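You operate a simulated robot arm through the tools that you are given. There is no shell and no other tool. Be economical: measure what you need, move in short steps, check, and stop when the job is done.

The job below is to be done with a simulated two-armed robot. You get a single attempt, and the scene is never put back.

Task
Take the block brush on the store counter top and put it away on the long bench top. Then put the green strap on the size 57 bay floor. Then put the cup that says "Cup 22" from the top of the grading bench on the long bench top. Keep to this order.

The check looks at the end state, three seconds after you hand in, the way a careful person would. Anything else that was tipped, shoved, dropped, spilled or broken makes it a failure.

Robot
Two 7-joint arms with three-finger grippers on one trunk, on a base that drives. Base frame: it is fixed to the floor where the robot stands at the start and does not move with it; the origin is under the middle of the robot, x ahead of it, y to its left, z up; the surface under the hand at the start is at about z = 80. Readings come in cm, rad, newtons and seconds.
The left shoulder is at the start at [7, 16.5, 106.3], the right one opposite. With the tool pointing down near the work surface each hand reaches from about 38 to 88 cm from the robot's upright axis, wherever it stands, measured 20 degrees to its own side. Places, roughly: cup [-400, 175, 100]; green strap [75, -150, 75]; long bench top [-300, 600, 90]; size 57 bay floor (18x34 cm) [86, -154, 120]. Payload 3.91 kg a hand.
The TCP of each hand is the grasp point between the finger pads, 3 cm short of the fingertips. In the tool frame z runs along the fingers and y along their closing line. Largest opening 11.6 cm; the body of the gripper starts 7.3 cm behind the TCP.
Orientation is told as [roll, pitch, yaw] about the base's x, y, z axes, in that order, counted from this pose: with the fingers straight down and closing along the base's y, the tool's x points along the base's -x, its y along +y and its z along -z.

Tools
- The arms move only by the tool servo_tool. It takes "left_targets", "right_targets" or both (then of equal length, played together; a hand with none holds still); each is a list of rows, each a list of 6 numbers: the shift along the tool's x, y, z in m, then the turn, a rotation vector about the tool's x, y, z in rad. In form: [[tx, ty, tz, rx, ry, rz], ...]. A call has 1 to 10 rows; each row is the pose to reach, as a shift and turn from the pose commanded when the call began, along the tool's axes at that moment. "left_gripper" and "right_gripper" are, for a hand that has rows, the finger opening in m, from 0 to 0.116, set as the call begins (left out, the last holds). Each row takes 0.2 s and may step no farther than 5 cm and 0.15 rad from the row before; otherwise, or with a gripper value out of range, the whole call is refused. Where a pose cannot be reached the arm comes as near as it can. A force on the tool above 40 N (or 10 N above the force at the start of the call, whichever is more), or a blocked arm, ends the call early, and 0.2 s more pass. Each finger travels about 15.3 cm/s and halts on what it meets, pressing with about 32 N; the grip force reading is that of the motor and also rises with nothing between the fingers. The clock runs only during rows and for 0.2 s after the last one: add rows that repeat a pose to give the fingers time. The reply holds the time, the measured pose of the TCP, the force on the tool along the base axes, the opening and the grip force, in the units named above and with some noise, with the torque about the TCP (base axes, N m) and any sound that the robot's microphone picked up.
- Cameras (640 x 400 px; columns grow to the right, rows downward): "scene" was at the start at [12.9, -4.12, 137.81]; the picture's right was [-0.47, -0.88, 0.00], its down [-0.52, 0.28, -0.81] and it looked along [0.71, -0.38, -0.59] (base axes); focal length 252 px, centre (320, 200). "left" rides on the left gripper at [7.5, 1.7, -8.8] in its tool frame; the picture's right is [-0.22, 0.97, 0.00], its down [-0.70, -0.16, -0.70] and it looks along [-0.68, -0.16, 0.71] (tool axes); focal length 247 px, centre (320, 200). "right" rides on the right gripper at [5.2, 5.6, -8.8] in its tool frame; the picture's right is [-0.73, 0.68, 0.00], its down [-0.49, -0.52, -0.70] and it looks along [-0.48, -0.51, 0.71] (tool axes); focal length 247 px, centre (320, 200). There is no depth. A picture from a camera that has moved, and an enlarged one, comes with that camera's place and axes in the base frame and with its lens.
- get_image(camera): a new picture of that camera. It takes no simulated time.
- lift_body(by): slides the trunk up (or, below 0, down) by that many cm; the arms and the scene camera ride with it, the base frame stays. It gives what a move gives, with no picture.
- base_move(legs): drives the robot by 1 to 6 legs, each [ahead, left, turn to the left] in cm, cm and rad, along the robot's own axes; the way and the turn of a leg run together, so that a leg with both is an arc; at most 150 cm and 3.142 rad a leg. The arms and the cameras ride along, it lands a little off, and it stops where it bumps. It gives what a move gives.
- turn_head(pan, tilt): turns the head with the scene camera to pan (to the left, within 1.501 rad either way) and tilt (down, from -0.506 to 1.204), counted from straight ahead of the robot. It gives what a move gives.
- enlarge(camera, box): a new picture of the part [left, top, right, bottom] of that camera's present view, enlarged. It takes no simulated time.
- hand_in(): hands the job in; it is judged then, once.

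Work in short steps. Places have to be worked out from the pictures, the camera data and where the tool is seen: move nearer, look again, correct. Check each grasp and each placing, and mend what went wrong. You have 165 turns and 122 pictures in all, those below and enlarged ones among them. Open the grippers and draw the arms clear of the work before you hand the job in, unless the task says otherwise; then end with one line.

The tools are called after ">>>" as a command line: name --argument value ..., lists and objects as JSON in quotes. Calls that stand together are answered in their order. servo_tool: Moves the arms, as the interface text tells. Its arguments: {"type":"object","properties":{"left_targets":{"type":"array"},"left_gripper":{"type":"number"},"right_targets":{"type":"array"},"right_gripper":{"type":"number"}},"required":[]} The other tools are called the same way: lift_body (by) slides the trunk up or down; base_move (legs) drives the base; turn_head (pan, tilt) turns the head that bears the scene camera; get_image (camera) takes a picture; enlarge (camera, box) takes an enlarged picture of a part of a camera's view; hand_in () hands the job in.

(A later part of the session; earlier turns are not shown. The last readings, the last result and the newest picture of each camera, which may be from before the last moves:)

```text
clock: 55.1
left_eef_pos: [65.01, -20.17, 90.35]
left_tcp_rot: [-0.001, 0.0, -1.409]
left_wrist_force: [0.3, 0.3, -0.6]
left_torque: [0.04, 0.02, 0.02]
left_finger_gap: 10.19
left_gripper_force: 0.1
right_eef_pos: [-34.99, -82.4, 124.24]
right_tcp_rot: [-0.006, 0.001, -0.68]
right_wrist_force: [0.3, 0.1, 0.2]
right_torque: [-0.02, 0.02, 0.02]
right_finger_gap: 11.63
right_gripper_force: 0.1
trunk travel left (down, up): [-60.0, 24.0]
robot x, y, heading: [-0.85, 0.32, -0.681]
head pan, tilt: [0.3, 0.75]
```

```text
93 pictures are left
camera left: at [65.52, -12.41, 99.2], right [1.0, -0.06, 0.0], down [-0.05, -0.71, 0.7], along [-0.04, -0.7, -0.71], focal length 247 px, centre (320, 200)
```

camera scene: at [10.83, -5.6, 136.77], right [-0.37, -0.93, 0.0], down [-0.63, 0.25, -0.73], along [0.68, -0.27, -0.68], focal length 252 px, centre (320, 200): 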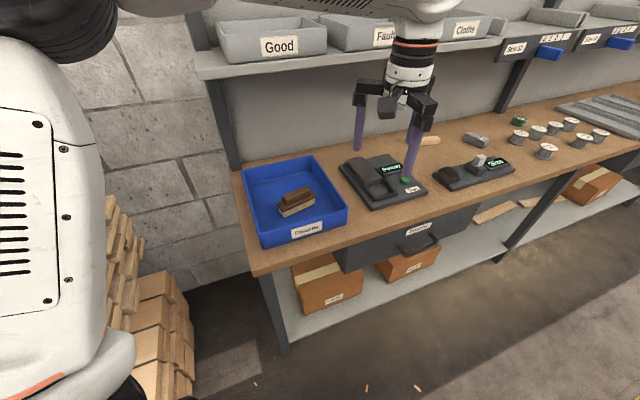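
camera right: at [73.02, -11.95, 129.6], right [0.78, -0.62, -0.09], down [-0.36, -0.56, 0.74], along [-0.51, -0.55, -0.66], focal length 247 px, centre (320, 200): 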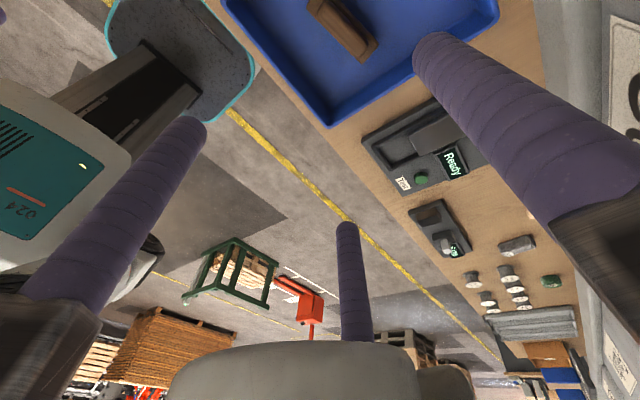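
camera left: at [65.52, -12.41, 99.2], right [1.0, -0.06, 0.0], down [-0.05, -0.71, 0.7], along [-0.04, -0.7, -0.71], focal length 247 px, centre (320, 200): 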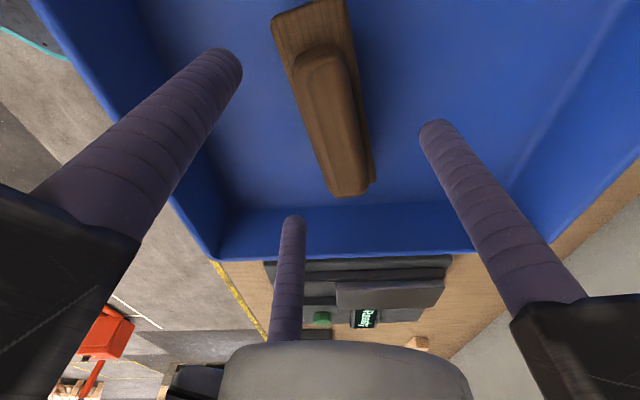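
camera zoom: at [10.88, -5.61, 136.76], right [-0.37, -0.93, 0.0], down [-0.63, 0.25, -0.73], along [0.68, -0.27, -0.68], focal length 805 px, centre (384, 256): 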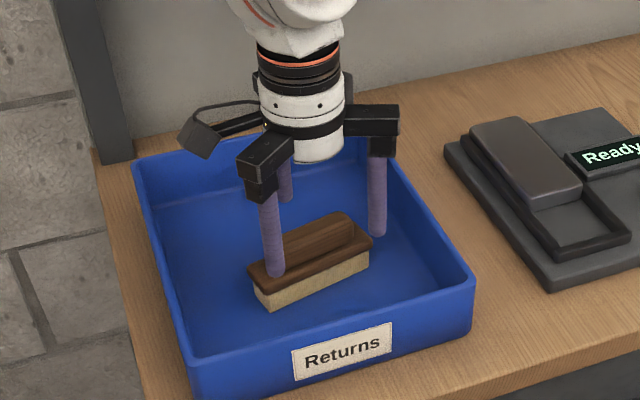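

Brush centre is offset +1.2 cm in tool y as wanted, with clear jaw paths. I descend to z≈85.7 and close.

>>> servo_tool --left_targets '[[0, 0, 0.025, 0, 0, -0.04], [0, 0, 0.046, 0, 0, -0.04], [0, 0, 0.046, 0, 0, -0.04]]'

>>> servo_tool --left_targets '[[0, 0, 0, 0, 0, 0], [0, 0, 0, 0, 0, 0], [0, 0, 0, 0, 0, 0], [0, 0, 0, 0, 0, 0]]' --left_gripper 0.0

>>> get_image --camera "left"

```text
clock: 55.9
left_eef_pos: [65.04, -20.22, 85.84]
left_tcp_rot: [0.0, 0.0, -1.368]
left_wrist_force: [-1.1, -0.7, 0.4]
left_torque: [0.03, -0.05, -0.01]
left_finger_gap: 10.18
left_gripper_force: 0.0
right_eef_pos: [-34.97, -82.21, 124.26]
right_tcp_rot: [-0.007, -0.003, -0.681]
right_wrist_force: [-0.3, 0.1, -0.2]
right_torque: [0.04, 0.0, 0.0]
right_finger_gap: 11.6
right_gripper_force: 0.1
trunk travel left (down, up): [-60.0, 24.0]
robot x, y, heading: [-0.69, 0.63, -0.677]
head pan, tilt: [0.3, 0.75]
```

```text
clock: 56.9
left_eef_pos: [64.99, -20.2, 85.98]
left_tcp_rot: [0.0, -0.001, -1.369]
left_wrist_force: [-0.4, -0.2, -0.2]
left_torque: [0.0, 0.04, 0.03]
left_finger_gap: 5.21
left_gripper_force: 32.1
right_eef_pos: [-34.98, -82.23, 124.25]
right_tcp_rot: [-0.006, 0.001, -0.681]
right_wrist_force: [-0.2, -0.2, -0.2]
right_torque: [0.01, -0.06, 0.01]
right_finger_gap: 11.61
right_gripper_force: 0.1
trunk travel left (down, up): [-60.0, 24.0]
robot x, y, heading: [-0.92, 0.54, -0.671]
head pan, tilt: [0.3, 0.75]
```

```text
92 pictures are left
camera left: at [65.16, -12.4, 94.74], right [1.0, -0.02, 0.0], down [-0.02, -0.71, 0.7], along [-0.02, -0.7, -0.71], focal length 247 px, centre (320, 200)
```

left: 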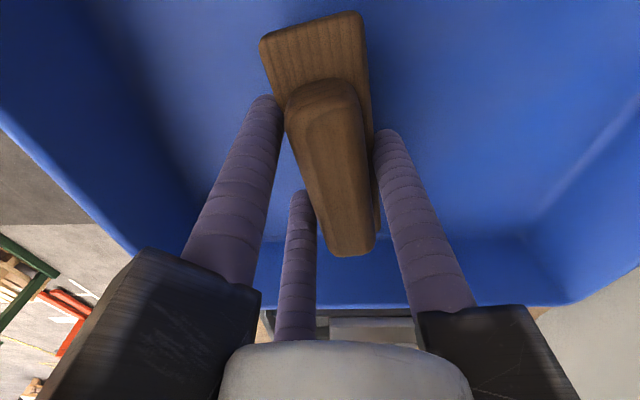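

Gripped at 5.2 cm with all three jaws on the block. Lift straight up.

>>> servo_tool --left_targets '[[0, 0, -0.03, 0, 0, 0], [0, 0, -0.06, 0, 0, 0], [0, 0, -0.1, 0, 0, 0], [0, 0, -0.14, 0, 0, 0], [0, 0, -0.18, 0, 0, 0]]'

>>> get_image --camera "left"

>>> get_image --camera "scene"

```text
clock: 58.1
left_eef_pos: [64.95, -20.16, 104.02]
left_tcp_rot: [0.0, 0.001, -1.371]
left_wrist_force: [-0.2, -0.2, -0.6]
left_torque: [-0.02, -0.01, 0.0]
left_finger_gap: 5.22
left_gripper_force: 31.8
right_eef_pos: [-35.14, -82.25, 124.31]
right_tcp_rot: [-0.005, -0.001, -0.681]
right_wrist_force: [0.3, 0.1, -0.1]
right_torque: [-0.01, 0.0, 0.01]
right_finger_gap: 11.58
right_gripper_force: 0.0
trunk travel left (down, up): [-60.0, 24.0]
robot x, y, heading: [-0.94, 0.25, -0.681]
head pan, tilt: [0.3, 0.75]
```

```text
91 pictures are left
camera left: at [65.05, -12.37, 112.78], right [1.0, -0.02, 0.0], down [-0.02, -0.71, 0.7], along [-0.02, -0.7, -0.71], focal length 247 px, centre (320, 200)
```

left: 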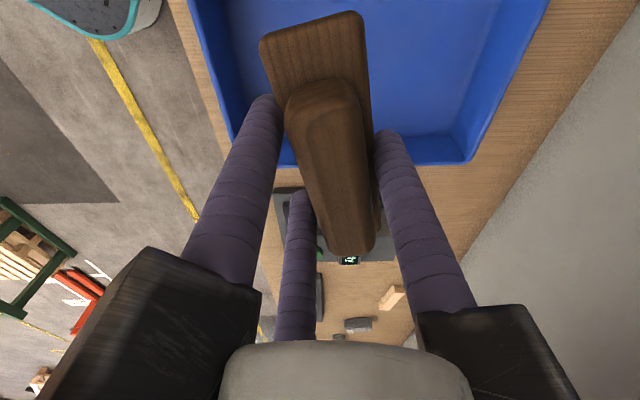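

```text
90 pictures are left
camera scene: at [10.76, -5.56, 136.77], right [-0.37, -0.93, 0.0], down [-0.63, 0.25, -0.73], along [0.68, -0.27, -0.68], focal length 252 px, centre (320, 200)
```

scene: 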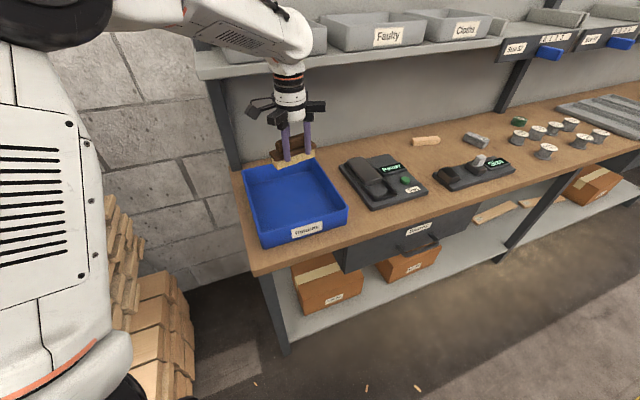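

The brush is held well. I back straight away from the bench, and tuck the right hand in nearer.

>>> base_move --legs '[[-31, -25, 0]]'

>>> servo_tool --right_targets '[[-0.02, 0.04, 0, 0, 0, 0], [-0.04, 0.08, 0, 0, 0, 0], [-0.06, 0.12, 0, 0, 0, 0], [-0.08, 0.16, 0, 0, 0, 0], [-0.1, 0.2, 0, 0, 0, 0], [-0.12, 0.24, 0, 0, 0, 0], [-0.14, 0.28, 0, 0, 0, 0], [-0.15, 0.32, 0, 0, 0, 0]]'

```text
clock: 60.6
left_eef_pos: [24.91, -19.97, 103.8]
left_tcp_rot: [0.0, -0.001, -1.369]
left_wrist_force: [-0.2, 0.4, -1.7]
left_torque: [0.02, -0.02, -0.02]
left_finger_gap: 5.22
left_gripper_force: 31.8
right_eef_pos: [-75.0, -82.02, 124.22]
right_tcp_rot: [-0.007, -0.001, -0.681]
right_wrist_force: [-0.3, -0.6, -0.3]
right_torque: [0.0, -0.02, 0.0]
right_finger_gap: 11.6
right_gripper_force: 0.0
trunk travel left (down, up): [-60.0, 24.0]
robot x, y, heading: [-41.0, 0.77, -0.678]
head pan, tilt: [0.3, 0.75]
```

```text
clock: 62.4
left_eef_pos: [24.91, -19.89, 103.85]
left_tcp_rot: [-0.001, -0.001, -1.368]
left_wrist_force: [0.5, 0.2, -1.6]
left_torque: [-0.05, 0.01, -0.01]
left_finger_gap: 5.25
left_gripper_force: 31.6
right_eef_pos: [-43.06, -66.51, 124.15]
right_tcp_rot: [-0.008, 0.001, -0.682]
right_wrist_force: [-0.6, -0.1, 0.1]
right_torque: [-0.01, 0.0, 0.0]
right_finger_gap: 11.58
right_gripper_force: 0.0
trunk travel left (down, up): [-60.0, 24.0]
robot x, y, heading: [-40.9, 0.74, -0.677]
head pan, tilt: [0.3, 0.75]
```

Now turn to face +y and look down the aisle.

>>> base_move --legs '[[0, 0, 2.25]]'

>>> turn_head --pan 0.15 --tilt 0.35

>>> get_image --camera "scene"

```text
clock: 68.2
left_eef_pos: [-65.61, 65.31, 103.89]
left_tcp_rot: [0.0, 0.001, 0.87]
left_wrist_force: [0.8, -0.8, -2.7]
left_torque: [-0.03, -0.02, 0.03]
left_finger_gap: 5.23
left_gripper_force: 32.1
right_eef_pos: [13.28, 40.79, 124.21]
right_tcp_rot: [-0.006, 0.0, 1.56]
right_wrist_force: [0.3, 0.6, 0.4]
right_torque: [-0.03, 0.01, 0.01]
right_finger_gap: 11.6
right_gripper_force: 0.0
trunk travel left (down, up): [-60.0, 24.0]
robot x, y, heading: [-41.16, 0.52, 1.558]
head pan, tilt: [0.3, 0.75]
```

```text
clock: 69.0
left_eef_pos: [-65.5, 65.33, 103.87]
left_tcp_rot: [0.0, -0.001, 0.871]
left_wrist_force: [-1.1, -0.6, -1.2]
left_torque: [-0.02, 0.01, -0.01]
left_finger_gap: 5.24
left_gripper_force: 32.0
right_eef_pos: [13.26, 40.85, 124.08]
right_tcp_rot: [-0.008, 0.001, 1.559]
right_wrist_force: [-0.4, -0.5, -0.3]
right_torque: [0.0, 0.02, 0.01]
right_finger_gap: 11.6
right_gripper_force: 0.2
trunk travel left (down, up): [-60.0, 24.0]
robot x, y, heading: [-40.9, 0.69, 1.563]
head pan, tilt: [0.15, 0.351]
```

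```text
89 pictures are left
camera scene: at [-42.12, 15.07, 140.32], right [0.99, 0.14, 0.0], down [0.05, -0.34, -0.94], along [-0.13, 0.93, -0.34], focal length 252 px, centre (320, 200)
```

scene: 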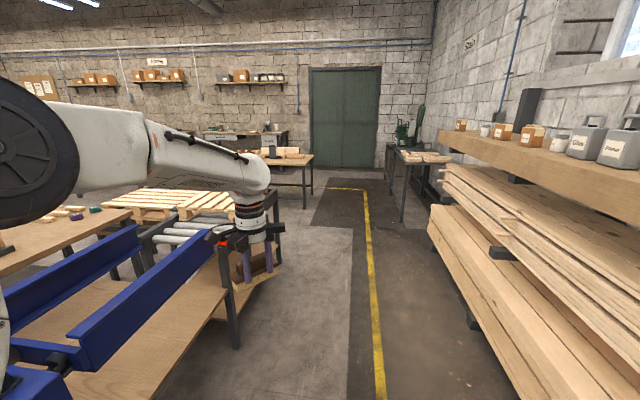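

The aisle along x≈-40 is clear. I drive 4.5 m ahead, then look at the long bench.

>>> base_move --legs '[[150, -8, 0], [150, 0, 0], [150, 0, 0]]'

>>> turn_head --pan 0.9 --tilt 0.4

>>> get_image --camera "scene"

```text
refused: leg 1 is longer than a leg can be; nothing moved
```

```text
clock: 70.1
left_eef_pos: [-65.63, 65.35, 103.76]
left_tcp_rot: [0.001, 0.003, 0.87]
left_wrist_force: [1.0, -0.4, -1.2]
left_torque: [-0.04, 0.01, 0.07]
left_finger_gap: 5.21
left_gripper_force: 31.9
right_eef_pos: [13.12, 40.87, 124.17]
right_tcp_rot: [-0.006, 0.001, 1.559]
right_wrist_force: [-0.9, -1.4, -0.4]
right_torque: [0.0, 0.01, -0.03]
right_finger_gap: 11.59
right_gripper_force: 0.0
trunk travel left (down, up): [-60.0, 24.0]
robot x, y, heading: [-40.84, 0.89, 1.561]
head pan, tilt: [0.901, 0.4]
```

```text
88 pictures are left
camera scene: at [-48.02, 11.68, 139.87], right [0.63, 0.78, 0.0], down [0.3, -0.25, -0.92], along [-0.72, 0.58, -0.39], focal length 252 px, centre (320, 200)
```

scene: 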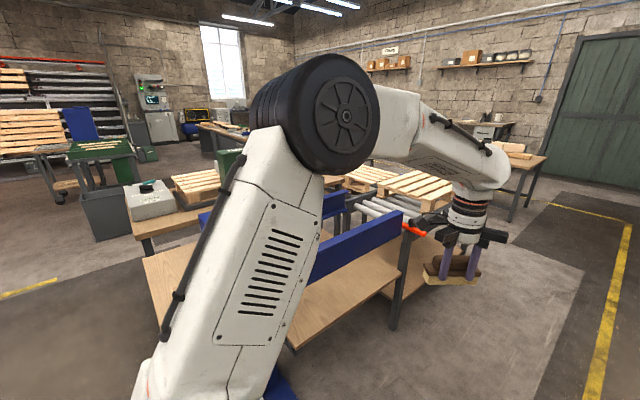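

The leg was slightly too long; repeat with shorter legs.

>>> base_move --legs '[[149, -8, 0], [150, 0, 0], [150, 0, 0]]'

>>> get_image --camera "scene"

```text
clock: 91.6
left_eef_pos: [-47.54, 515.69, 103.89]
left_tcp_rot: [0.0, 0.0, 0.845]
left_wrist_force: [0.0, -0.2, -1.6]
left_torque: [-0.03, -0.05, 0.0]
left_finger_gap: 5.21
left_gripper_force: 32.6
right_eef_pos: [30.58, 489.21, 124.08]
right_tcp_rot: [-0.006, 0.0, 1.532]
right_wrist_force: [0.2, -0.1, 0.0]
right_torque: [0.0, 0.0, 0.03]
right_finger_gap: 11.6
right_gripper_force: 0.0
trunk travel left (down, up): [-60.0, 24.0]
robot x, y, heading: [-25.03, 450.86, 1.535]
head pan, tilt: [0.901, 0.4]
```

```text
87 pictures are left
camera scene: at [-31.52, 461.69, 139.88], right [0.65, 0.76, 0.0], down [0.3, -0.25, -0.92], along [-0.7, 0.6, -0.39], focal length 252 px, centre (320, 200)
```

scene: 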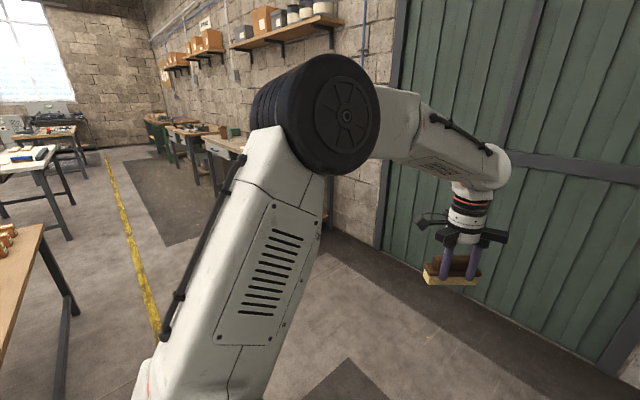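

Clear floor to the left between table (y<415) and the long bench. I strafe left 140 and look.

>>> base_move --legs '[[10, 140, 0]]'

>>> turn_head --pan 0.2 --tilt 0.5

>>> get_image --camera "scene"

>>> turn_head --pan 1.3 --tilt 0.5

>>> get_image --camera "scene"

```text
clock: 98.7
left_eef_pos: [-188.66, 529.8, 103.88]
left_tcp_rot: [0.001, 0.0, 0.856]
left_wrist_force: [-0.8, 0.3, -1.9]
left_torque: [-0.03, -0.01, -0.03]
left_finger_gap: 5.23
left_gripper_force: 31.9
right_eef_pos: [-110.29, 504.14, 124.16]
right_tcp_rot: [-0.007, 0.0, 1.546]
right_wrist_force: [-0.3, 0.9, -0.2]
right_torque: [-0.05, -0.04, 0.01]
right_finger_gap: 11.59
right_gripper_force: 0.1
trunk travel left (down, up): [-60.0, 24.0]
robot x, y, heading: [-164.86, 464.73, 1.543]
head pan, tilt: [0.901, 0.4]
```

```text
clock: 99.7
left_eef_pos: [-188.67, 529.75, 103.77]
left_tcp_rot: [0.0, -0.001, 0.855]
left_wrist_force: [0.6, 0.0, -0.6]
left_torque: [-0.01, -0.03, 0.05]
left_finger_gap: 5.21
left_gripper_force: 31.1
right_eef_pos: [-110.33, 504.14, 124.04]
right_tcp_rot: [-0.006, 0.001, 1.544]
right_wrist_force: [0.2, -0.8, 1.0]
right_torque: [0.01, -0.01, 0.01]
right_finger_gap: 11.58
right_gripper_force: 0.0
trunk travel left (down, up): [-60.0, 24.0]
robot x, y, heading: [-165.03, 465.05, 1.542]
head pan, tilt: [0.201, 0.499]
```

```text
86 pictures are left
camera scene: at [-166.36, 478.86, 138.96], right [0.98, 0.18, 0.0], down [0.08, -0.47, -0.88], along [-0.15, 0.86, -0.48], focal length 252 px, centre (320, 200)
```

scene: 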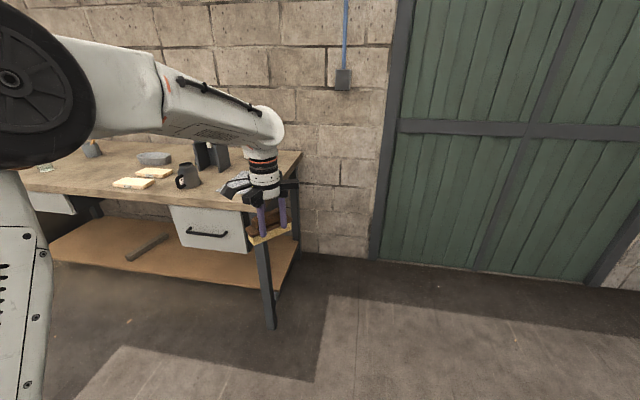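

```text
clock: 101.0
left_eef_pos: [-188.71, 529.77, 103.91]
left_tcp_rot: [0.0, 0.002, 0.856]
left_wrist_force: [-0.4, -0.2, -1.9]
left_torque: [-0.03, -0.01, 0.0]
left_finger_gap: 5.19
left_gripper_force: 31.7
right_eef_pos: [-110.08, 504.13, 123.99]
right_tcp_rot: [-0.007, 0.001, 1.545]
right_wrist_force: [0.2, 0.4, -0.4]
right_torque: [-0.01, 0.0, 0.02]
right_finger_gap: 11.62
right_gripper_force: 0.0
trunk travel left (down, up): [-60.0, 24.0]
robot x, y, heading: [-164.9, 464.8, 1.54]
head pan, tilt: [1.3, 0.499]
```

```text
85 pictures are left
camera scene: at [-173.46, 472.57, 138.96], right [0.29, 0.96, 0.0], down [0.46, -0.14, -0.88], along [-0.84, 0.26, -0.48], focal length 252 px, centre (320, 200)
```

scene: 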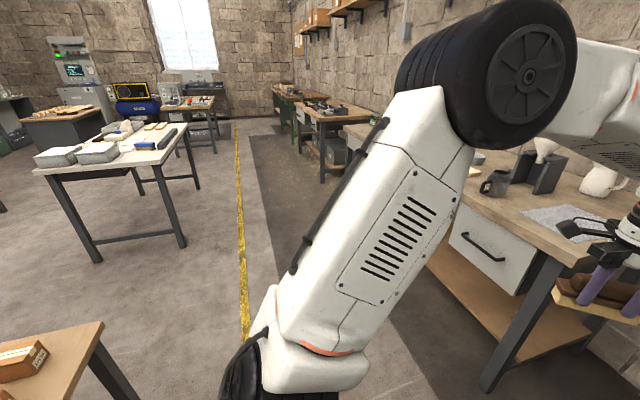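

The long bench top spans from x≈-205 leftwards, front edge y≈560. I strafe further left to get over its middle and find a free spot.

>>> base_move --legs '[[0, 100, 0]]'

>>> turn_head --pan -0.1 --tilt 0.6

>>> get_image --camera "scene"

>>> get_image --camera "right"

```text
clock: 106.3
left_eef_pos: [-289.01, 532.96, 103.84]
left_tcp_rot: [0.0, 0.0, 0.849]
left_wrist_force: [-0.4, 0.1, -1.0]
left_torque: [-0.02, 0.0, -0.01]
left_finger_gap: 5.22
left_gripper_force: 31.6
right_eef_pos: [-210.74, 506.61, 123.93]
right_tcp_rot: [-0.007, 0.001, 1.537]
right_wrist_force: [1.1, -1.0, 0.7]
right_torque: [0.03, 0.01, -0.01]
right_finger_gap: 11.62
right_gripper_force: 0.1
trunk travel left (down, up): [-60.0, 24.0]
robot x, y, heading: [-265.95, 467.85, 1.535]
head pan, tilt: [1.3, 0.499]
```

```text
clock: 107.8
left_eef_pos: [-288.99, 532.87, 103.82]
left_tcp_rot: [0.001, 0.0, 0.848]
left_wrist_force: [-0.1, 1.2, -1.1]
left_torque: [-0.01, 0.02, 0.01]
left_finger_gap: 5.21
left_gripper_force: 31.8
right_eef_pos: [-210.84, 506.53, 124.17]
right_tcp_rot: [-0.006, 0.0, 1.534]
right_wrist_force: [0.1, -1.0, 0.7]
right_torque: [-0.01, 0.02, -0.02]
right_finger_gap: 11.6
right_gripper_force: 0.1
trunk travel left (down, up): [-60.0, 24.0]
robot x, y, heading: [-265.8, 467.45, 1.537]
head pan, tilt: [-0.099, 0.6]
```

```text
84 pictures are left
camera scene: at [-264.47, 481.59, 138.05], right [0.99, -0.13, 0.0], down [-0.07, -0.56, -0.82], along [0.11, 0.82, -0.57], focal length 252 px, centre (320, 200)
```

scene: 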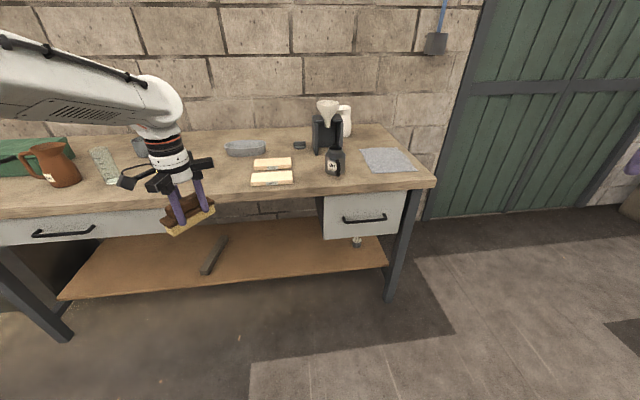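

```text
83 pictures are left
camera right: at [-216.67, 501.6, 132.84], right [-0.66, 0.76, 0.0], down [0.53, 0.47, 0.7], along [0.53, 0.46, -0.71], focal length 247 px, centre (320, 200)
```

right: 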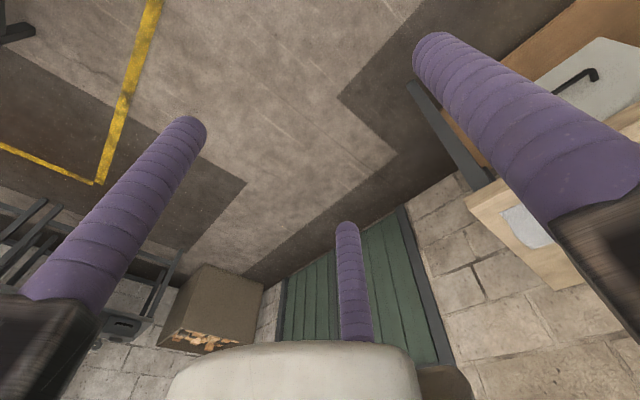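

A free patch exists around (-298, 573), left of the two pads and right of the glass (~-330). I drive ahead 39 and left 9.6 to put the brush above it.

>>> base_move --legs '[[39, 9.6, 0]]'

>>> turn_head --pan 0.3 --tilt 0.8

>>> get_image --camera "scene"

>>> get_image --camera "left"

```text
clock: 110.3
left_eef_pos: [-297.14, 572.2, 103.9]
left_tcp_rot: [-0.002, -0.001, 0.846]
left_wrist_force: [0.5, 0.1, -1.0]
left_torque: [-0.06, -0.02, 0.0]
left_finger_gap: 5.23
left_gripper_force: 32.1
right_eef_pos: [-218.92, 545.71, 124.1]
right_tcp_rot: [-0.006, -0.002, 1.534]
right_wrist_force: [0.1, 0.1, -0.4]
right_torque: [0.01, -0.01, -0.03]
right_finger_gap: 11.61
right_gripper_force: 0.0
trunk travel left (down, up): [-60.0, 24.0]
robot x, y, heading: [-274.14, 507.29, 1.538]
head pan, tilt: [-0.099, 0.6]
```

```text
clock: 111.2
left_eef_pos: [-297.3, 572.27, 103.91]
left_tcp_rot: [0.0, -0.002, 0.848]
left_wrist_force: [0.5, 0.4, -1.2]
left_torque: [0.02, 0.02, -0.01]
left_finger_gap: 5.2
left_gripper_force: 32.0
right_eef_pos: [-219.0, 545.73, 124.17]
right_tcp_rot: [-0.007, -0.002, 1.534]
right_wrist_force: [-0.9, 0.9, 1.2]
right_torque: [0.04, 0.01, -0.01]
right_finger_gap: 11.59
right_gripper_force: 0.0
trunk travel left (down, up): [-60.0, 24.0]
robot x, y, heading: [-274.31, 507.28, 1.538]
head pan, tilt: [0.3, 0.799]
```

```text
82 pictures are left
camera scene: at [-276.04, 519.88, 136.37], right [0.97, 0.26, 0.0], down [0.19, -0.69, -0.7], along [-0.18, 0.67, -0.72], focal length 252 px, centre (320, 200)
```

scene: 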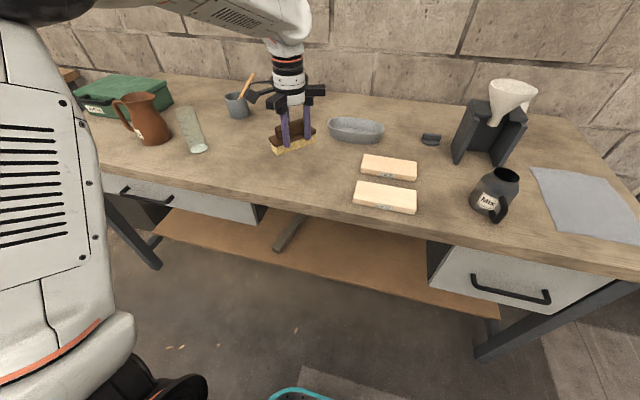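

```text
81 pictures are left
camera left: at [-303.47, 567.83, 112.72], right [-0.58, 0.81, 0.0], down [0.58, 0.42, 0.7], along [0.57, 0.41, -0.71], focal length 247 px, centre (320, 200)
```

left: 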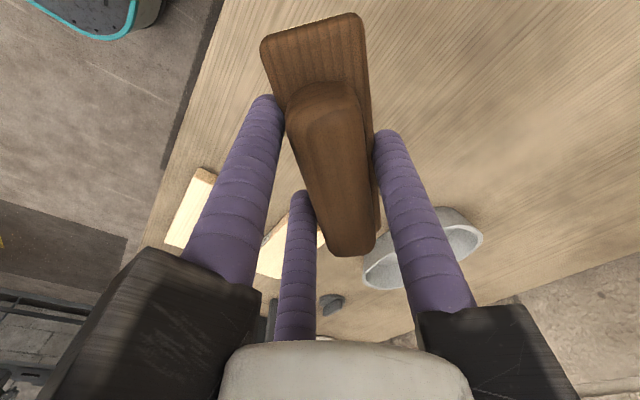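

The spot is clear. I lower to about z 96.5 and check.

>>> servo_tool --left_targets '[[0, 0, 0.03, 0, 0, 0], [0, 0, 0.06, 0, 0, 0], [0, 0, 0.074, 0, 0, 0]]'

>>> servo_tool --left_targets '[[0, 0, 0.004, 0, 0, 0], [0, 0, 0.008, 0, 0, 0], [0, 0, 0.011, 0, 0, 0]]'

>>> enlarge --camera "scene" --box '[210, 90, 370, 190]'

```text
clock: 112.0
left_eef_pos: [-297.11, 572.16, 96.41]
left_tcp_rot: [0.001, 0.002, 0.849]
left_wrist_force: [-1.2, 0.3, -0.5]
left_torque: [-0.02, 0.0, 0.02]
left_finger_gap: 5.22
left_gripper_force: 31.6
right_eef_pos: [-219.02, 545.83, 124.16]
right_tcp_rot: [-0.008, 0.0, 1.533]
right_wrist_force: [1.0, 0.7, -0.2]
right_torque: [-0.01, 0.02, 0.0]
right_finger_gap: 11.62
right_gripper_force: 0.1
trunk travel left (down, up): [-60.0, 24.0]
robot x, y, heading: [-274.01, 506.91, 1.538]
head pan, tilt: [0.3, 0.799]
```

```text
clock: 112.8
left_eef_pos: [-297.31, 572.22, 95.32]
left_tcp_rot: [0.0, -0.001, 0.846]
left_wrist_force: [-0.4, -0.1, -1.3]
left_torque: [-0.01, -0.05, 0.0]
left_finger_gap: 5.24
left_gripper_force: 32.2
right_eef_pos: [-219.12, 545.75, 124.07]
right_tcp_rot: [-0.006, -0.003, 1.534]
right_wrist_force: [-0.4, -0.1, 0.6]
right_torque: [-0.06, 0.01, 0.03]
right_finger_gap: 11.59
right_gripper_force: 0.0
trunk travel left (down, up): [-60.0, 24.0]
robot x, y, heading: [-274.36, 506.82, 1.541]
head pan, tilt: [0.3, 0.799]
```

```text
4.00 times, centred on (290, 140) of scene
camera zoom: at [-276.05, 519.91, 136.36], right [0.96, 0.26, 0.0], down [0.19, -0.69, -0.7], along [-0.18, 0.67, -0.72], focal length 1006 px, centre (440, 440)
```

zoom: 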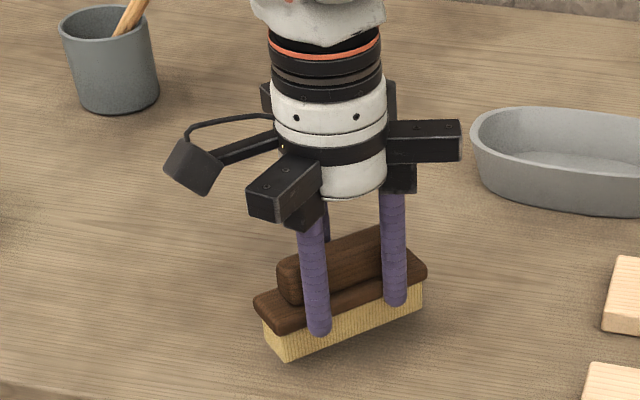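

Nearly touching, no contact force yet. I creep down in 2 mm steps until the force rises.

>>> servo_tool --left_targets '[[0, 0, 0.002, 0, 0, 0], [0, 0, 0.004, 0, 0, 0]]'

>>> servo_tool --left_targets '[[0, 0, 0.002, 0, 0, 0], [0, 0, 0.004, 0, 0, 0]]'

```text
clock: 113.4
left_eef_pos: [-297.33, 572.27, 94.95]
left_tcp_rot: [0.0, 0.002, 0.845]
left_wrist_force: [-0.4, 0.8, -1.6]
left_torque: [-0.02, 0.01, -0.03]
left_finger_gap: 5.21
left_gripper_force: 32.0
right_eef_pos: [-219.0, 545.85, 124.02]
right_tcp_rot: [-0.007, -0.001, 1.535]
right_wrist_force: [1.0, -1.0, 0.4]
right_torque: [0.0, 0.01, -0.02]
right_finger_gap: 11.6
right_gripper_force: 0.0
trunk travel left (down, up): [-60.0, 24.0]
robot x, y, heading: [-274.36, 507.41, 1.537]
head pan, tilt: [0.3, 0.799]
```

```text
clock: 114.0
left_eef_pos: [-297.12, 572.22, 94.57]
left_tcp_rot: [0.001, 0.001, 0.847]
left_wrist_force: [0.4, 0.5, -1.2]
left_torque: [-0.03, -0.02, 0.0]
left_finger_gap: 5.22
left_gripper_force: 32.0
right_eef_pos: [-218.99, 545.73, 124.07]
right_tcp_rot: [-0.006, -0.001, 1.534]
right_wrist_force: [-1.0, 0.4, -1.0]
right_torque: [-0.02, 0.02, -0.03]
right_finger_gap: 11.61
right_gripper_force: 0.1
trunk travel left (down, up): [-60.0, 24.0]
robot x, y, heading: [-274.69, 507.04, 1.54]
head pan, tilt: [0.3, 0.799]
```

>>> servo_tool --left_targets '[[0, 0, 0.002, 0, 0, 0], [0, 0, 0.004, 0, 0, 0], [0, 0, 0.006, 0, 0, 0]]'

>>> enlarge --camera "scene" --box '[210, 90, 370, 190]'

```text
clock: 114.8
left_eef_pos: [-297.16, 572.32, 94.04]
left_tcp_rot: [0.001, 0.002, 0.848]
left_wrist_force: [0.4, 0.2, -1.0]
left_torque: [-0.02, 0.0, 0.02]
left_finger_gap: 5.2
left_gripper_force: 31.6
right_eef_pos: [-219.02, 545.78, 124.07]
right_tcp_rot: [-0.008, -0.002, 1.534]
right_wrist_force: [0.3, 0.8, 0.1]
right_torque: [-0.02, -0.01, -0.03]
right_finger_gap: 11.61
right_gripper_force: 0.1
trunk travel left (down, up): [-60.0, 24.0]
robot x, y, heading: [-274.01, 507.68, 1.536]
head pan, tilt: [0.3, 0.799]
```

```text
4.00 times, centred on (290, 140) of scene
camera zoom: at [-276.05, 519.91, 136.36], right [0.96, 0.26, 0.0], down [0.19, -0.69, -0.7], along [-0.18, 0.67, -0.72], focal length 1006 px, centre (440, 440)
```

zoom: 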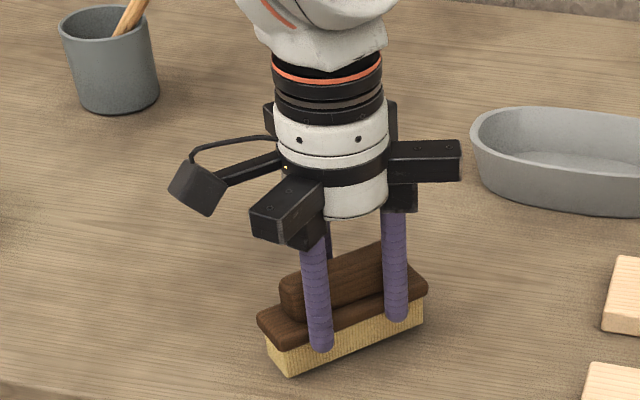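

Still lowering freely; continue creeping.

>>> servo_tool --left_targets '[[0, 0, 0.003, 0, 0, 0], [0, 0, 0.006, 0, 0, 0]]'

>>> servo_tool --left_targets '[[0, 0, 0.003, 0, 0, 0], [0, 0, 0.006, 0, 0, 0]]'

```text
clock: 115.4
left_eef_pos: [-297.24, 572.25, 93.29]
left_tcp_rot: [-0.001, 0.001, 0.847]
left_wrist_force: [0.4, -0.1, -1.9]
left_torque: [0.01, 0.02, -0.02]
left_finger_gap: 5.22
left_gripper_force: 32.2
right_eef_pos: [-218.95, 545.67, 124.05]
right_tcp_rot: [-0.006, -0.002, 1.534]
right_wrist_force: [-0.5, -0.2, 0.2]
right_torque: [0.01, -0.02, 0.0]
right_finger_gap: 11.61
right_gripper_force: 0.0
trunk travel left (down, up): [-60.0, 24.0]
robot x, y, heading: [-274.12, 507.48, 1.536]
head pan, tilt: [0.3, 0.799]
```

```text
clock: 116.0
left_eef_pos: [-297.11, 572.23, 93.23]
left_tcp_rot: [0.006, -0.005, 0.847]
left_wrist_force: [-3.7, 3.2, 30.7]
left_torque: [-0.39, 0.71, -0.15]
left_finger_gap: 5.22
left_gripper_force: 31.4
right_eef_pos: [-218.9, 545.57, 124.27]
right_tcp_rot: [-0.006, -0.004, 1.534]
right_wrist_force: [0.3, -0.3, -0.5]
right_torque: [0.0, 0.0, 0.02]
right_finger_gap: 11.59
right_gripper_force: 0.1
trunk travel left (down, up): [-60.0, 24.0]
robot x, y, heading: [-274.46, 506.78, 1.54]
head pan, tilt: [0.3, 0.799]
```

Contact (31 N up). I ease up 4 mm while opening the jaws to 10.2 cm, then lift away.

>>> servo_tool --left_targets '[[0, 0, -0.004, 0, 0, 0]]'

>>> servo_tool --left_targets '[[0, 0, 0, 0, 0, 0], [0, 0, 0, 0, 0, 0], [0, 0, 0, 0, 0, 0]]' --left_gripper 0.105

>>> servo_tool --left_targets '[[0, 0, -0.03, 0, 0, 0], [0, 0, -0.07, 0, 0, 0], [0, 0, -0.12, 0, 0, 0], [0, 0, -0.16, 0, 0, 0], [0, 0, -0.2, 0, 0, 0]]'

>>> get_image --camera "scene"

```text
clock: 116.4
left_eef_pos: [-297.27, 572.2, 93.25]
left_tcp_rot: [0.001, -0.004, 0.849]
left_wrist_force: [-3.2, 6.9, 17.6]
left_torque: [1.2, -0.23, 0.23]
left_finger_gap: 5.21
left_gripper_force: 31.3
right_eef_pos: [-219.02, 545.63, 124.16]
right_tcp_rot: [-0.006, -0.001, 1.534]
right_wrist_force: [0.6, -0.3, 0.1]
right_torque: [-0.03, 0.01, 0.0]
right_finger_gap: 11.61
right_gripper_force: 0.1
trunk travel left (down, up): [-60.0, 24.0]
robot x, y, heading: [-274.44, 507.57, 1.535]
head pan, tilt: [0.3, 0.799]
```

```text
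clock: 117.2
left_eef_pos: [-297.24, 572.27, 93.08]
left_tcp_rot: [0.0, 0.0, 0.845]
left_wrist_force: [-0.2, 0.1, -0.7]
left_torque: [-0.02, 0.03, 0.04]
left_finger_gap: 10.51
left_gripper_force: 0.1
right_eef_pos: [-219.03, 545.8, 124.08]
right_tcp_rot: [-0.007, 0.0, 1.535]
right_wrist_force: [0.3, 0.0, 0.2]
right_torque: [-0.02, 0.01, -0.02]
right_finger_gap: 11.59
right_gripper_force: 0.1
trunk travel left (down, up): [-60.0, 24.0]
robot x, y, heading: [-274.29, 507.03, 1.536]
head pan, tilt: [0.3, 0.799]
```

```text
clock: 118.4
left_eef_pos: [-297.14, 571.9, 113.27]
left_tcp_rot: [0.0, 0.0, 0.847]
left_wrist_force: [0.5, -0.3, -0.1]
left_torque: [0.0, -0.02, -0.01]
left_finger_gap: 10.5
left_gripper_force: 0.0
right_eef_pos: [-219.01, 545.75, 124.16]
right_tcp_rot: [-0.005, -0.002, 1.536]
right_wrist_force: [1.1, -0.5, 0.0]
right_torque: [0.0, 0.01, 0.01]
right_finger_gap: 11.62
right_gripper_force: 0.0
trunk travel left (down, up): [-60.0, 24.0]
robot x, y, heading: [-274.17, 507.24, 1.535]
head pan, tilt: [0.3, 0.799]
```

```text
78 pictures are left
camera scene: at [-276.01, 519.82, 136.37], right [0.96, 0.26, 0.0], down [0.19, -0.69, -0.7], along [-0.18, 0.67, -0.72], focal length 252 px, centre (320, 200)
```

scene: 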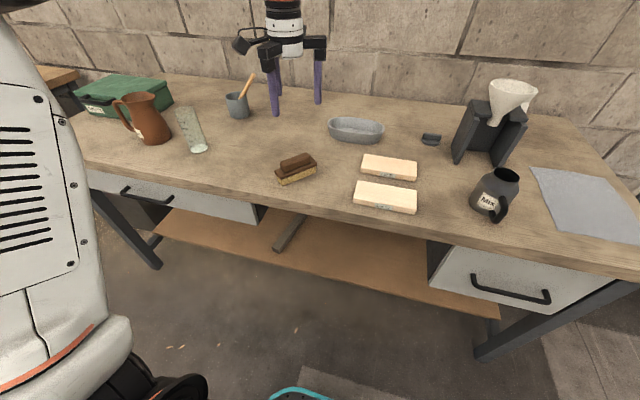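

Brush rests on the long bench. Now I back off, strafe right, turn around to face -y and move into the aisle.

>>> base_move --legs '[[-38, 0, 0], [0, -150, 0], [0, -30, 0], [0, 0, -3.107], [0, 65, 0]]'

>>> turn_head --pan 0.0 --tilt 0.35

>>> get_image --camera "scene"

```text
clock: 140.0
left_eef_pos: [-7.39, 398.37, 113.17]
left_tcp_rot: [0.0, 0.0, -2.267]
left_wrist_force: [-0.2, 0.3, -0.1]
left_torque: [0.01, 0.01, 0.0]
left_finger_gap: 10.48
left_gripper_force: 0.2
right_eef_pos: [-86.16, 422.53, 124.18]
right_tcp_rot: [-0.009, 0.0, -1.579]
right_wrist_force: [0.4, 0.6, 0.2]
right_torque: [0.0, 0.0, 0.0]
right_finger_gap: 11.61
right_gripper_force: 0.1
trunk travel left (down, up): [-60.0, 24.0]
robot x, y, heading: [-31.88, 462.67, -1.579]
head pan, tilt: [0.3, 0.799]
```

```text
clock: 140.9
left_eef_pos: [-7.36, 398.45, 113.2]
left_tcp_rot: [0.0, 0.001, -2.267]
left_wrist_force: [0.8, 0.5, -0.3]
left_torque: [-0.02, 0.01, -0.01]
left_finger_gap: 10.51
left_gripper_force: 0.0
right_eef_pos: [-86.16, 422.51, 124.14]
right_tcp_rot: [-0.006, -0.001, -1.58]
right_wrist_force: [0.5, -0.4, 0.7]
right_torque: [0.02, -0.02, -0.03]
right_finger_gap: 11.62
right_gripper_force: 0.1
trunk travel left (down, up): [-60.0, 24.0]
robot x, y, heading: [-31.87, 462.78, -1.58]
head pan, tilt: [0.0, 0.351]
```

```text
77 pictures are left
camera scene: at [-32.03, 448.4, 140.32], right [-1.0, 0.01, 0.0], down [0.0, 0.34, -0.94], along [-0.01, -0.94, -0.34], focal length 252 px, centre (320, 200)
```

scene: 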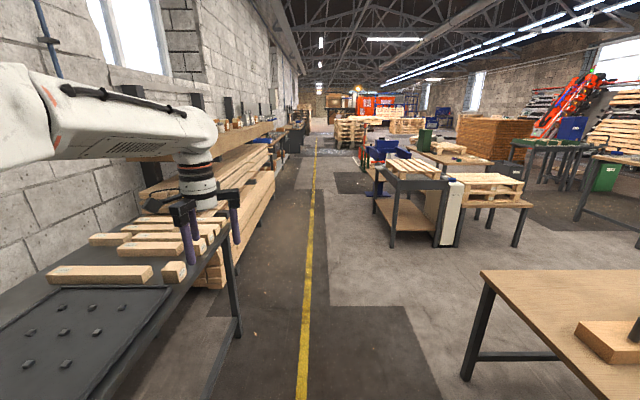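

Aisle is clear. I drive down it with a small shift to the right.

>>> base_move --legs '[[149, -10, 0], [150, 0, 0], [150, 0, 0], [130, 0, 0]]'

>>> turn_head --pan 0.6 --tilt 0.4

>>> get_image --camera "scene"

```text
clock: 168.6
left_eef_pos: [-20.15, -183.07, 113.25]
left_tcp_rot: [-0.002, 0.0, -2.272]
left_wrist_force: [0.2, -1.1, -0.4]
left_torque: [0.03, 0.05, 0.0]
left_finger_gap: 10.51
left_gripper_force: 0.0
right_eef_pos: [-98.96, -158.45, 124.24]
right_tcp_rot: [-0.008, -0.003, -1.584]
right_wrist_force: [0.1, 0.5, 0.4]
right_torque: [0.01, -0.02, -0.02]
right_finger_gap: 11.58
right_gripper_force: 0.1
trunk travel left (down, up): [-60.0, 24.0]
robot x, y, heading: [-44.6, -118.28, -1.574]
head pan, tilt: [0.0, 0.351]
```

```text
clock: 169.6
left_eef_pos: [-20.11, -182.9, 113.2]
left_tcp_rot: [-0.001, 0.001, -2.273]
left_wrist_force: [0.0, 0.1, 0.7]
left_torque: [0.03, 0.02, 0.01]
left_finger_gap: 10.51
left_gripper_force: 0.0
right_eef_pos: [-99.02, -158.44, 124.16]
right_tcp_rot: [-0.008, -0.002, -1.584]
right_wrist_force: [0.0, -0.4, -0.6]
right_torque: [-0.05, -0.01, -0.04]
right_finger_gap: 11.6
right_gripper_force: 0.1
trunk travel left (down, up): [-60.0, 24.0]
robot x, y, heading: [-44.78, -118.53, -1.579]
head pan, tilt: [0.6, 0.4]
```

```text
76 pictures are left
camera scene: at [-39.43, -131.2, 139.88], right [-0.83, -0.56, 0.0], down [-0.22, 0.32, -0.92], along [0.51, -0.77, -0.39], focal length 252 px, centre (320, 200)
```

scene: 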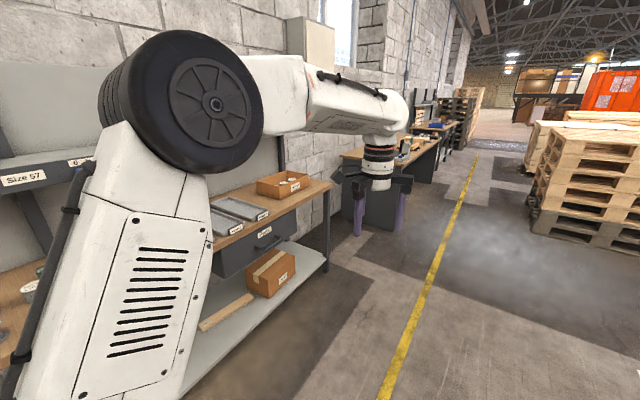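

"Size 57" label is visible on the shelf. I turn to face the bench and look.

>>> base_move --legs '[[0, 0, 1.57]]'

>>> turn_head --pan -0.45 --tilt 0.35

>>> get_image --camera "scene"

```text
clock: 173.8
left_eef_pos: [19.85, -93.79, 113.1]
left_tcp_rot: [0.001, 0.0, -0.699]
left_wrist_force: [0.0, 0.6, -0.3]
left_torque: [0.03, 0.02, 0.0]
left_finger_gap: 10.53
left_gripper_force: 0.1
right_eef_pos: [-4.55, -172.68, 124.14]
right_tcp_rot: [-0.008, -0.002, -0.01]
right_wrist_force: [0.3, 1.0, -0.9]
right_torque: [-0.02, 0.0, 0.02]
right_finger_gap: 11.6
right_gripper_force: 0.0
trunk travel left (down, up): [-60.0, 24.0]
robot x, y, heading: [-44.5, -118.81, -0.006]
head pan, tilt: [0.6, 0.4]
```

```text
clock: 175.1
left_eef_pos: [19.69, -93.84, 113.21]
left_tcp_rot: [0.0, 0.0, -0.7]
left_wrist_force: [-0.2, -0.3, 0.2]
left_torque: [0.03, 0.01, 0.01]
left_finger_gap: 10.51
left_gripper_force: 0.1
right_eef_pos: [-4.38, -172.83, 124.04]
right_tcp_rot: [-0.007, -0.002, -0.01]
right_wrist_force: [0.1, 0.1, 0.8]
right_torque: [-0.01, 0.01, 0.04]
right_finger_gap: 11.61
right_gripper_force: 0.0
trunk travel left (down, up): [-60.0, 24.0]
robot x, y, heading: [-44.39, -118.54, -0.009]
head pan, tilt: [-0.45, 0.351]
```

```text
75 pictures are left
camera scene: at [-31.13, -122.63, 140.33], right [-0.44, -0.9, 0.0], down [-0.31, 0.15, -0.94], along [0.84, -0.42, -0.34], focal length 252 px, centre (320, 200)
```

scene: 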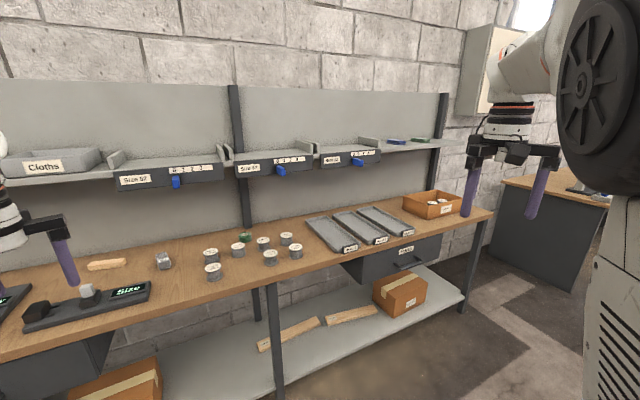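

I enlarge the green item on the bench and the bays.

>>> enlarge --camera "scene" --box '[90, 130, 330, 280]'

>>> enlarge --camera "scene" --box '[200, 110, 460, 272]'

```text
2.67 times, centred on (210, 205) of scene
camera zoom: at [-31.13, -122.63, 140.33], right [-0.44, -0.9, 0.0], down [-0.31, 0.15, -0.94], along [0.84, -0.42, -0.34], focal length 671 px, centre (613, 187)
```

zoom: 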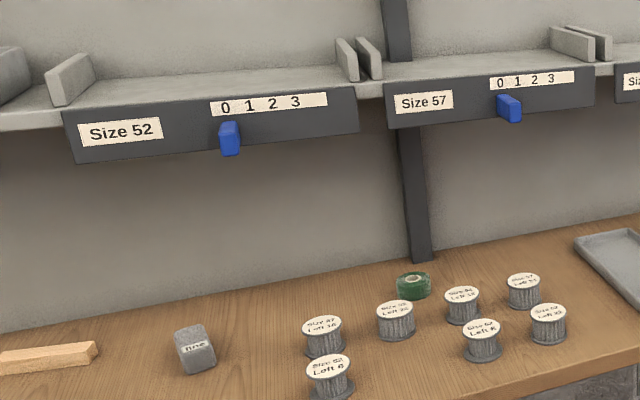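

```text
2.46 times, centred on (330, 191) of scene
camera zoom: at [-31.13, -122.63, 140.33], right [-0.44, -0.9, 0.0], down [-0.31, 0.15, -0.94], along [0.84, -0.42, -0.34], focal length 619 px, centre (295, 222)
```

zoom: 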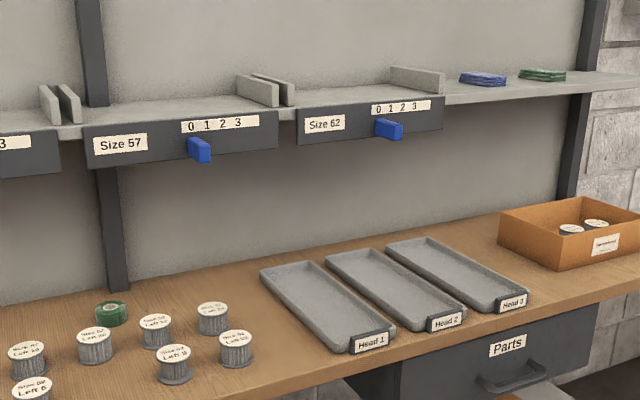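

The green roll on the bench at about (82,-138) is the strap; it sits under the shelf overhang (front face x≈77, z 113–119), so I must reach it leaning. I first draw the left hand in, then drive nearer and look closely.

>>> servo_tool --left_targets '[[0.03, -0.025, 0, 0, 0, -0.06], [0.06, -0.05, 0, 0, 0, -0.12], [0.09, -0.076, 0, 0, 0, -0.17]]' --left_gripper 0.0

>>> base_move --legs '[[42, -45, 0]]'

>>> turn_head --pan 0.25 --tilt 0.55

>>> get_image --camera "scene"

```text
clock: 175.9
left_eef_pos: [7.95, -94.17, 113.31]
left_tcp_rot: [0.013, 0.005, -0.53]
left_wrist_force: [-0.6, 2.6, -0.3]
left_torque: [-0.33, 0.0, -0.01]
left_finger_gap: 0.93
left_gripper_force: 31.5
right_eef_pos: [-4.61, -172.91, 124.06]
right_tcp_rot: [-0.006, -0.004, -0.011]
right_wrist_force: [0.0, -2.2, -0.6]
right_torque: [0.16, 0.0, 0.0]
right_finger_gap: 11.61
right_gripper_force: 0.1
trunk travel left (down, up): [-60.0, 24.0]
robot x, y, heading: [-44.53, -118.3, -0.007]
head pan, tilt: [-0.45, 0.351]
```

```text
clock: 179.4
left_eef_pos: [49.66, -140.39, 113.24]
left_tcp_rot: [0.001, -0.002, -0.541]
left_wrist_force: [0.0, -0.4, 0.6]
left_torque: [0.02, 0.03, -0.01]
left_finger_gap: 0.91
left_gripper_force: 31.7
right_eef_pos: [36.24, -219.1, 124.21]
right_tcp_rot: [-0.005, -0.003, -0.023]
right_wrist_force: [0.0, -0.4, 0.5]
right_torque: [0.0, 0.0, 0.01]
right_finger_gap: 11.6
right_gripper_force: 0.0
trunk travel left (down, up): [-60.0, 24.0]
robot x, y, heading: [-3.14, -164.22, -0.02]
head pan, tilt: [-0.45, 0.351]
```

```text
clock: 180.5
left_eef_pos: [49.52, -140.35, 113.19]
left_tcp_rot: [0.0, -0.001, -0.541]
left_wrist_force: [-0.1, 0.1, -0.4]
left_torque: [0.02, 0.03, -0.01]
left_finger_gap: 0.92
left_gripper_force: 32.6
right_eef_pos: [36.21, -219.22, 124.1]
right_tcp_rot: [-0.007, -0.002, -0.023]
right_wrist_force: [0.3, -0.5, -0.5]
right_torque: [0.03, -0.01, 0.03]
right_finger_gap: 11.58
right_gripper_force: 0.0
trunk travel left (down, up): [-60.0, 24.0]
robot x, y, heading: [-3.11, -164.35, -0.017]
head pan, tilt: [0.25, 0.55]
```

```text
72 pictures are left
camera scene: at [10.68, -162.47, 138.51], right [0.23, -0.97, 0.0], down [-0.51, -0.12, -0.85], along [0.83, 0.19, -0.52], focal length 252 px, centre (320, 200)
```

scene: 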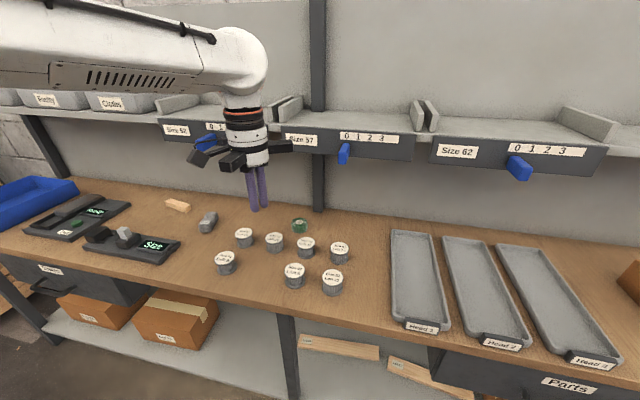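

I enlarge the roll and bay area from here.

>>> enlarge --camera "scene" --box '[200, 90, 440, 300]'

>>> enlarge --camera "scene" --box '[260, 190, 360, 270]'

```text
1.90 times, centred on (320, 195) of scene
camera zoom: at [10.68, -162.47, 138.51], right [0.23, -0.97, 0.0], down [-0.51, -0.12, -0.85], along [0.83, 0.19, -0.52], focal length 479 px, centre (320, 210)
```

zoom: 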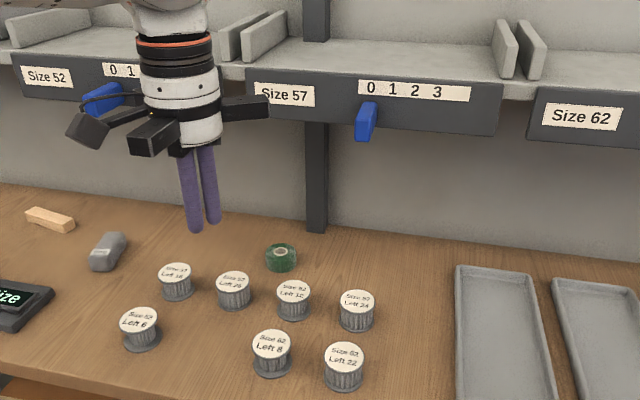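

```text
5.00 times, centred on (310, 230) of scene
camera zoom: at [10.68, -162.47, 138.51], right [0.23, -0.97, 0.0], down [-0.51, -0.12, -0.85], along [0.83, 0.19, -0.52], focal length 1257 px, centre (370, 50)
```

zoom: 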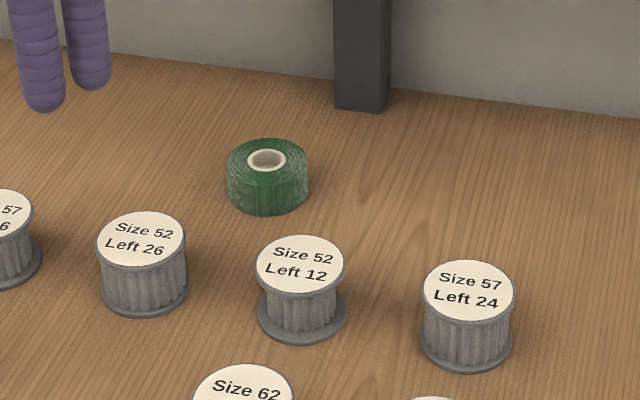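

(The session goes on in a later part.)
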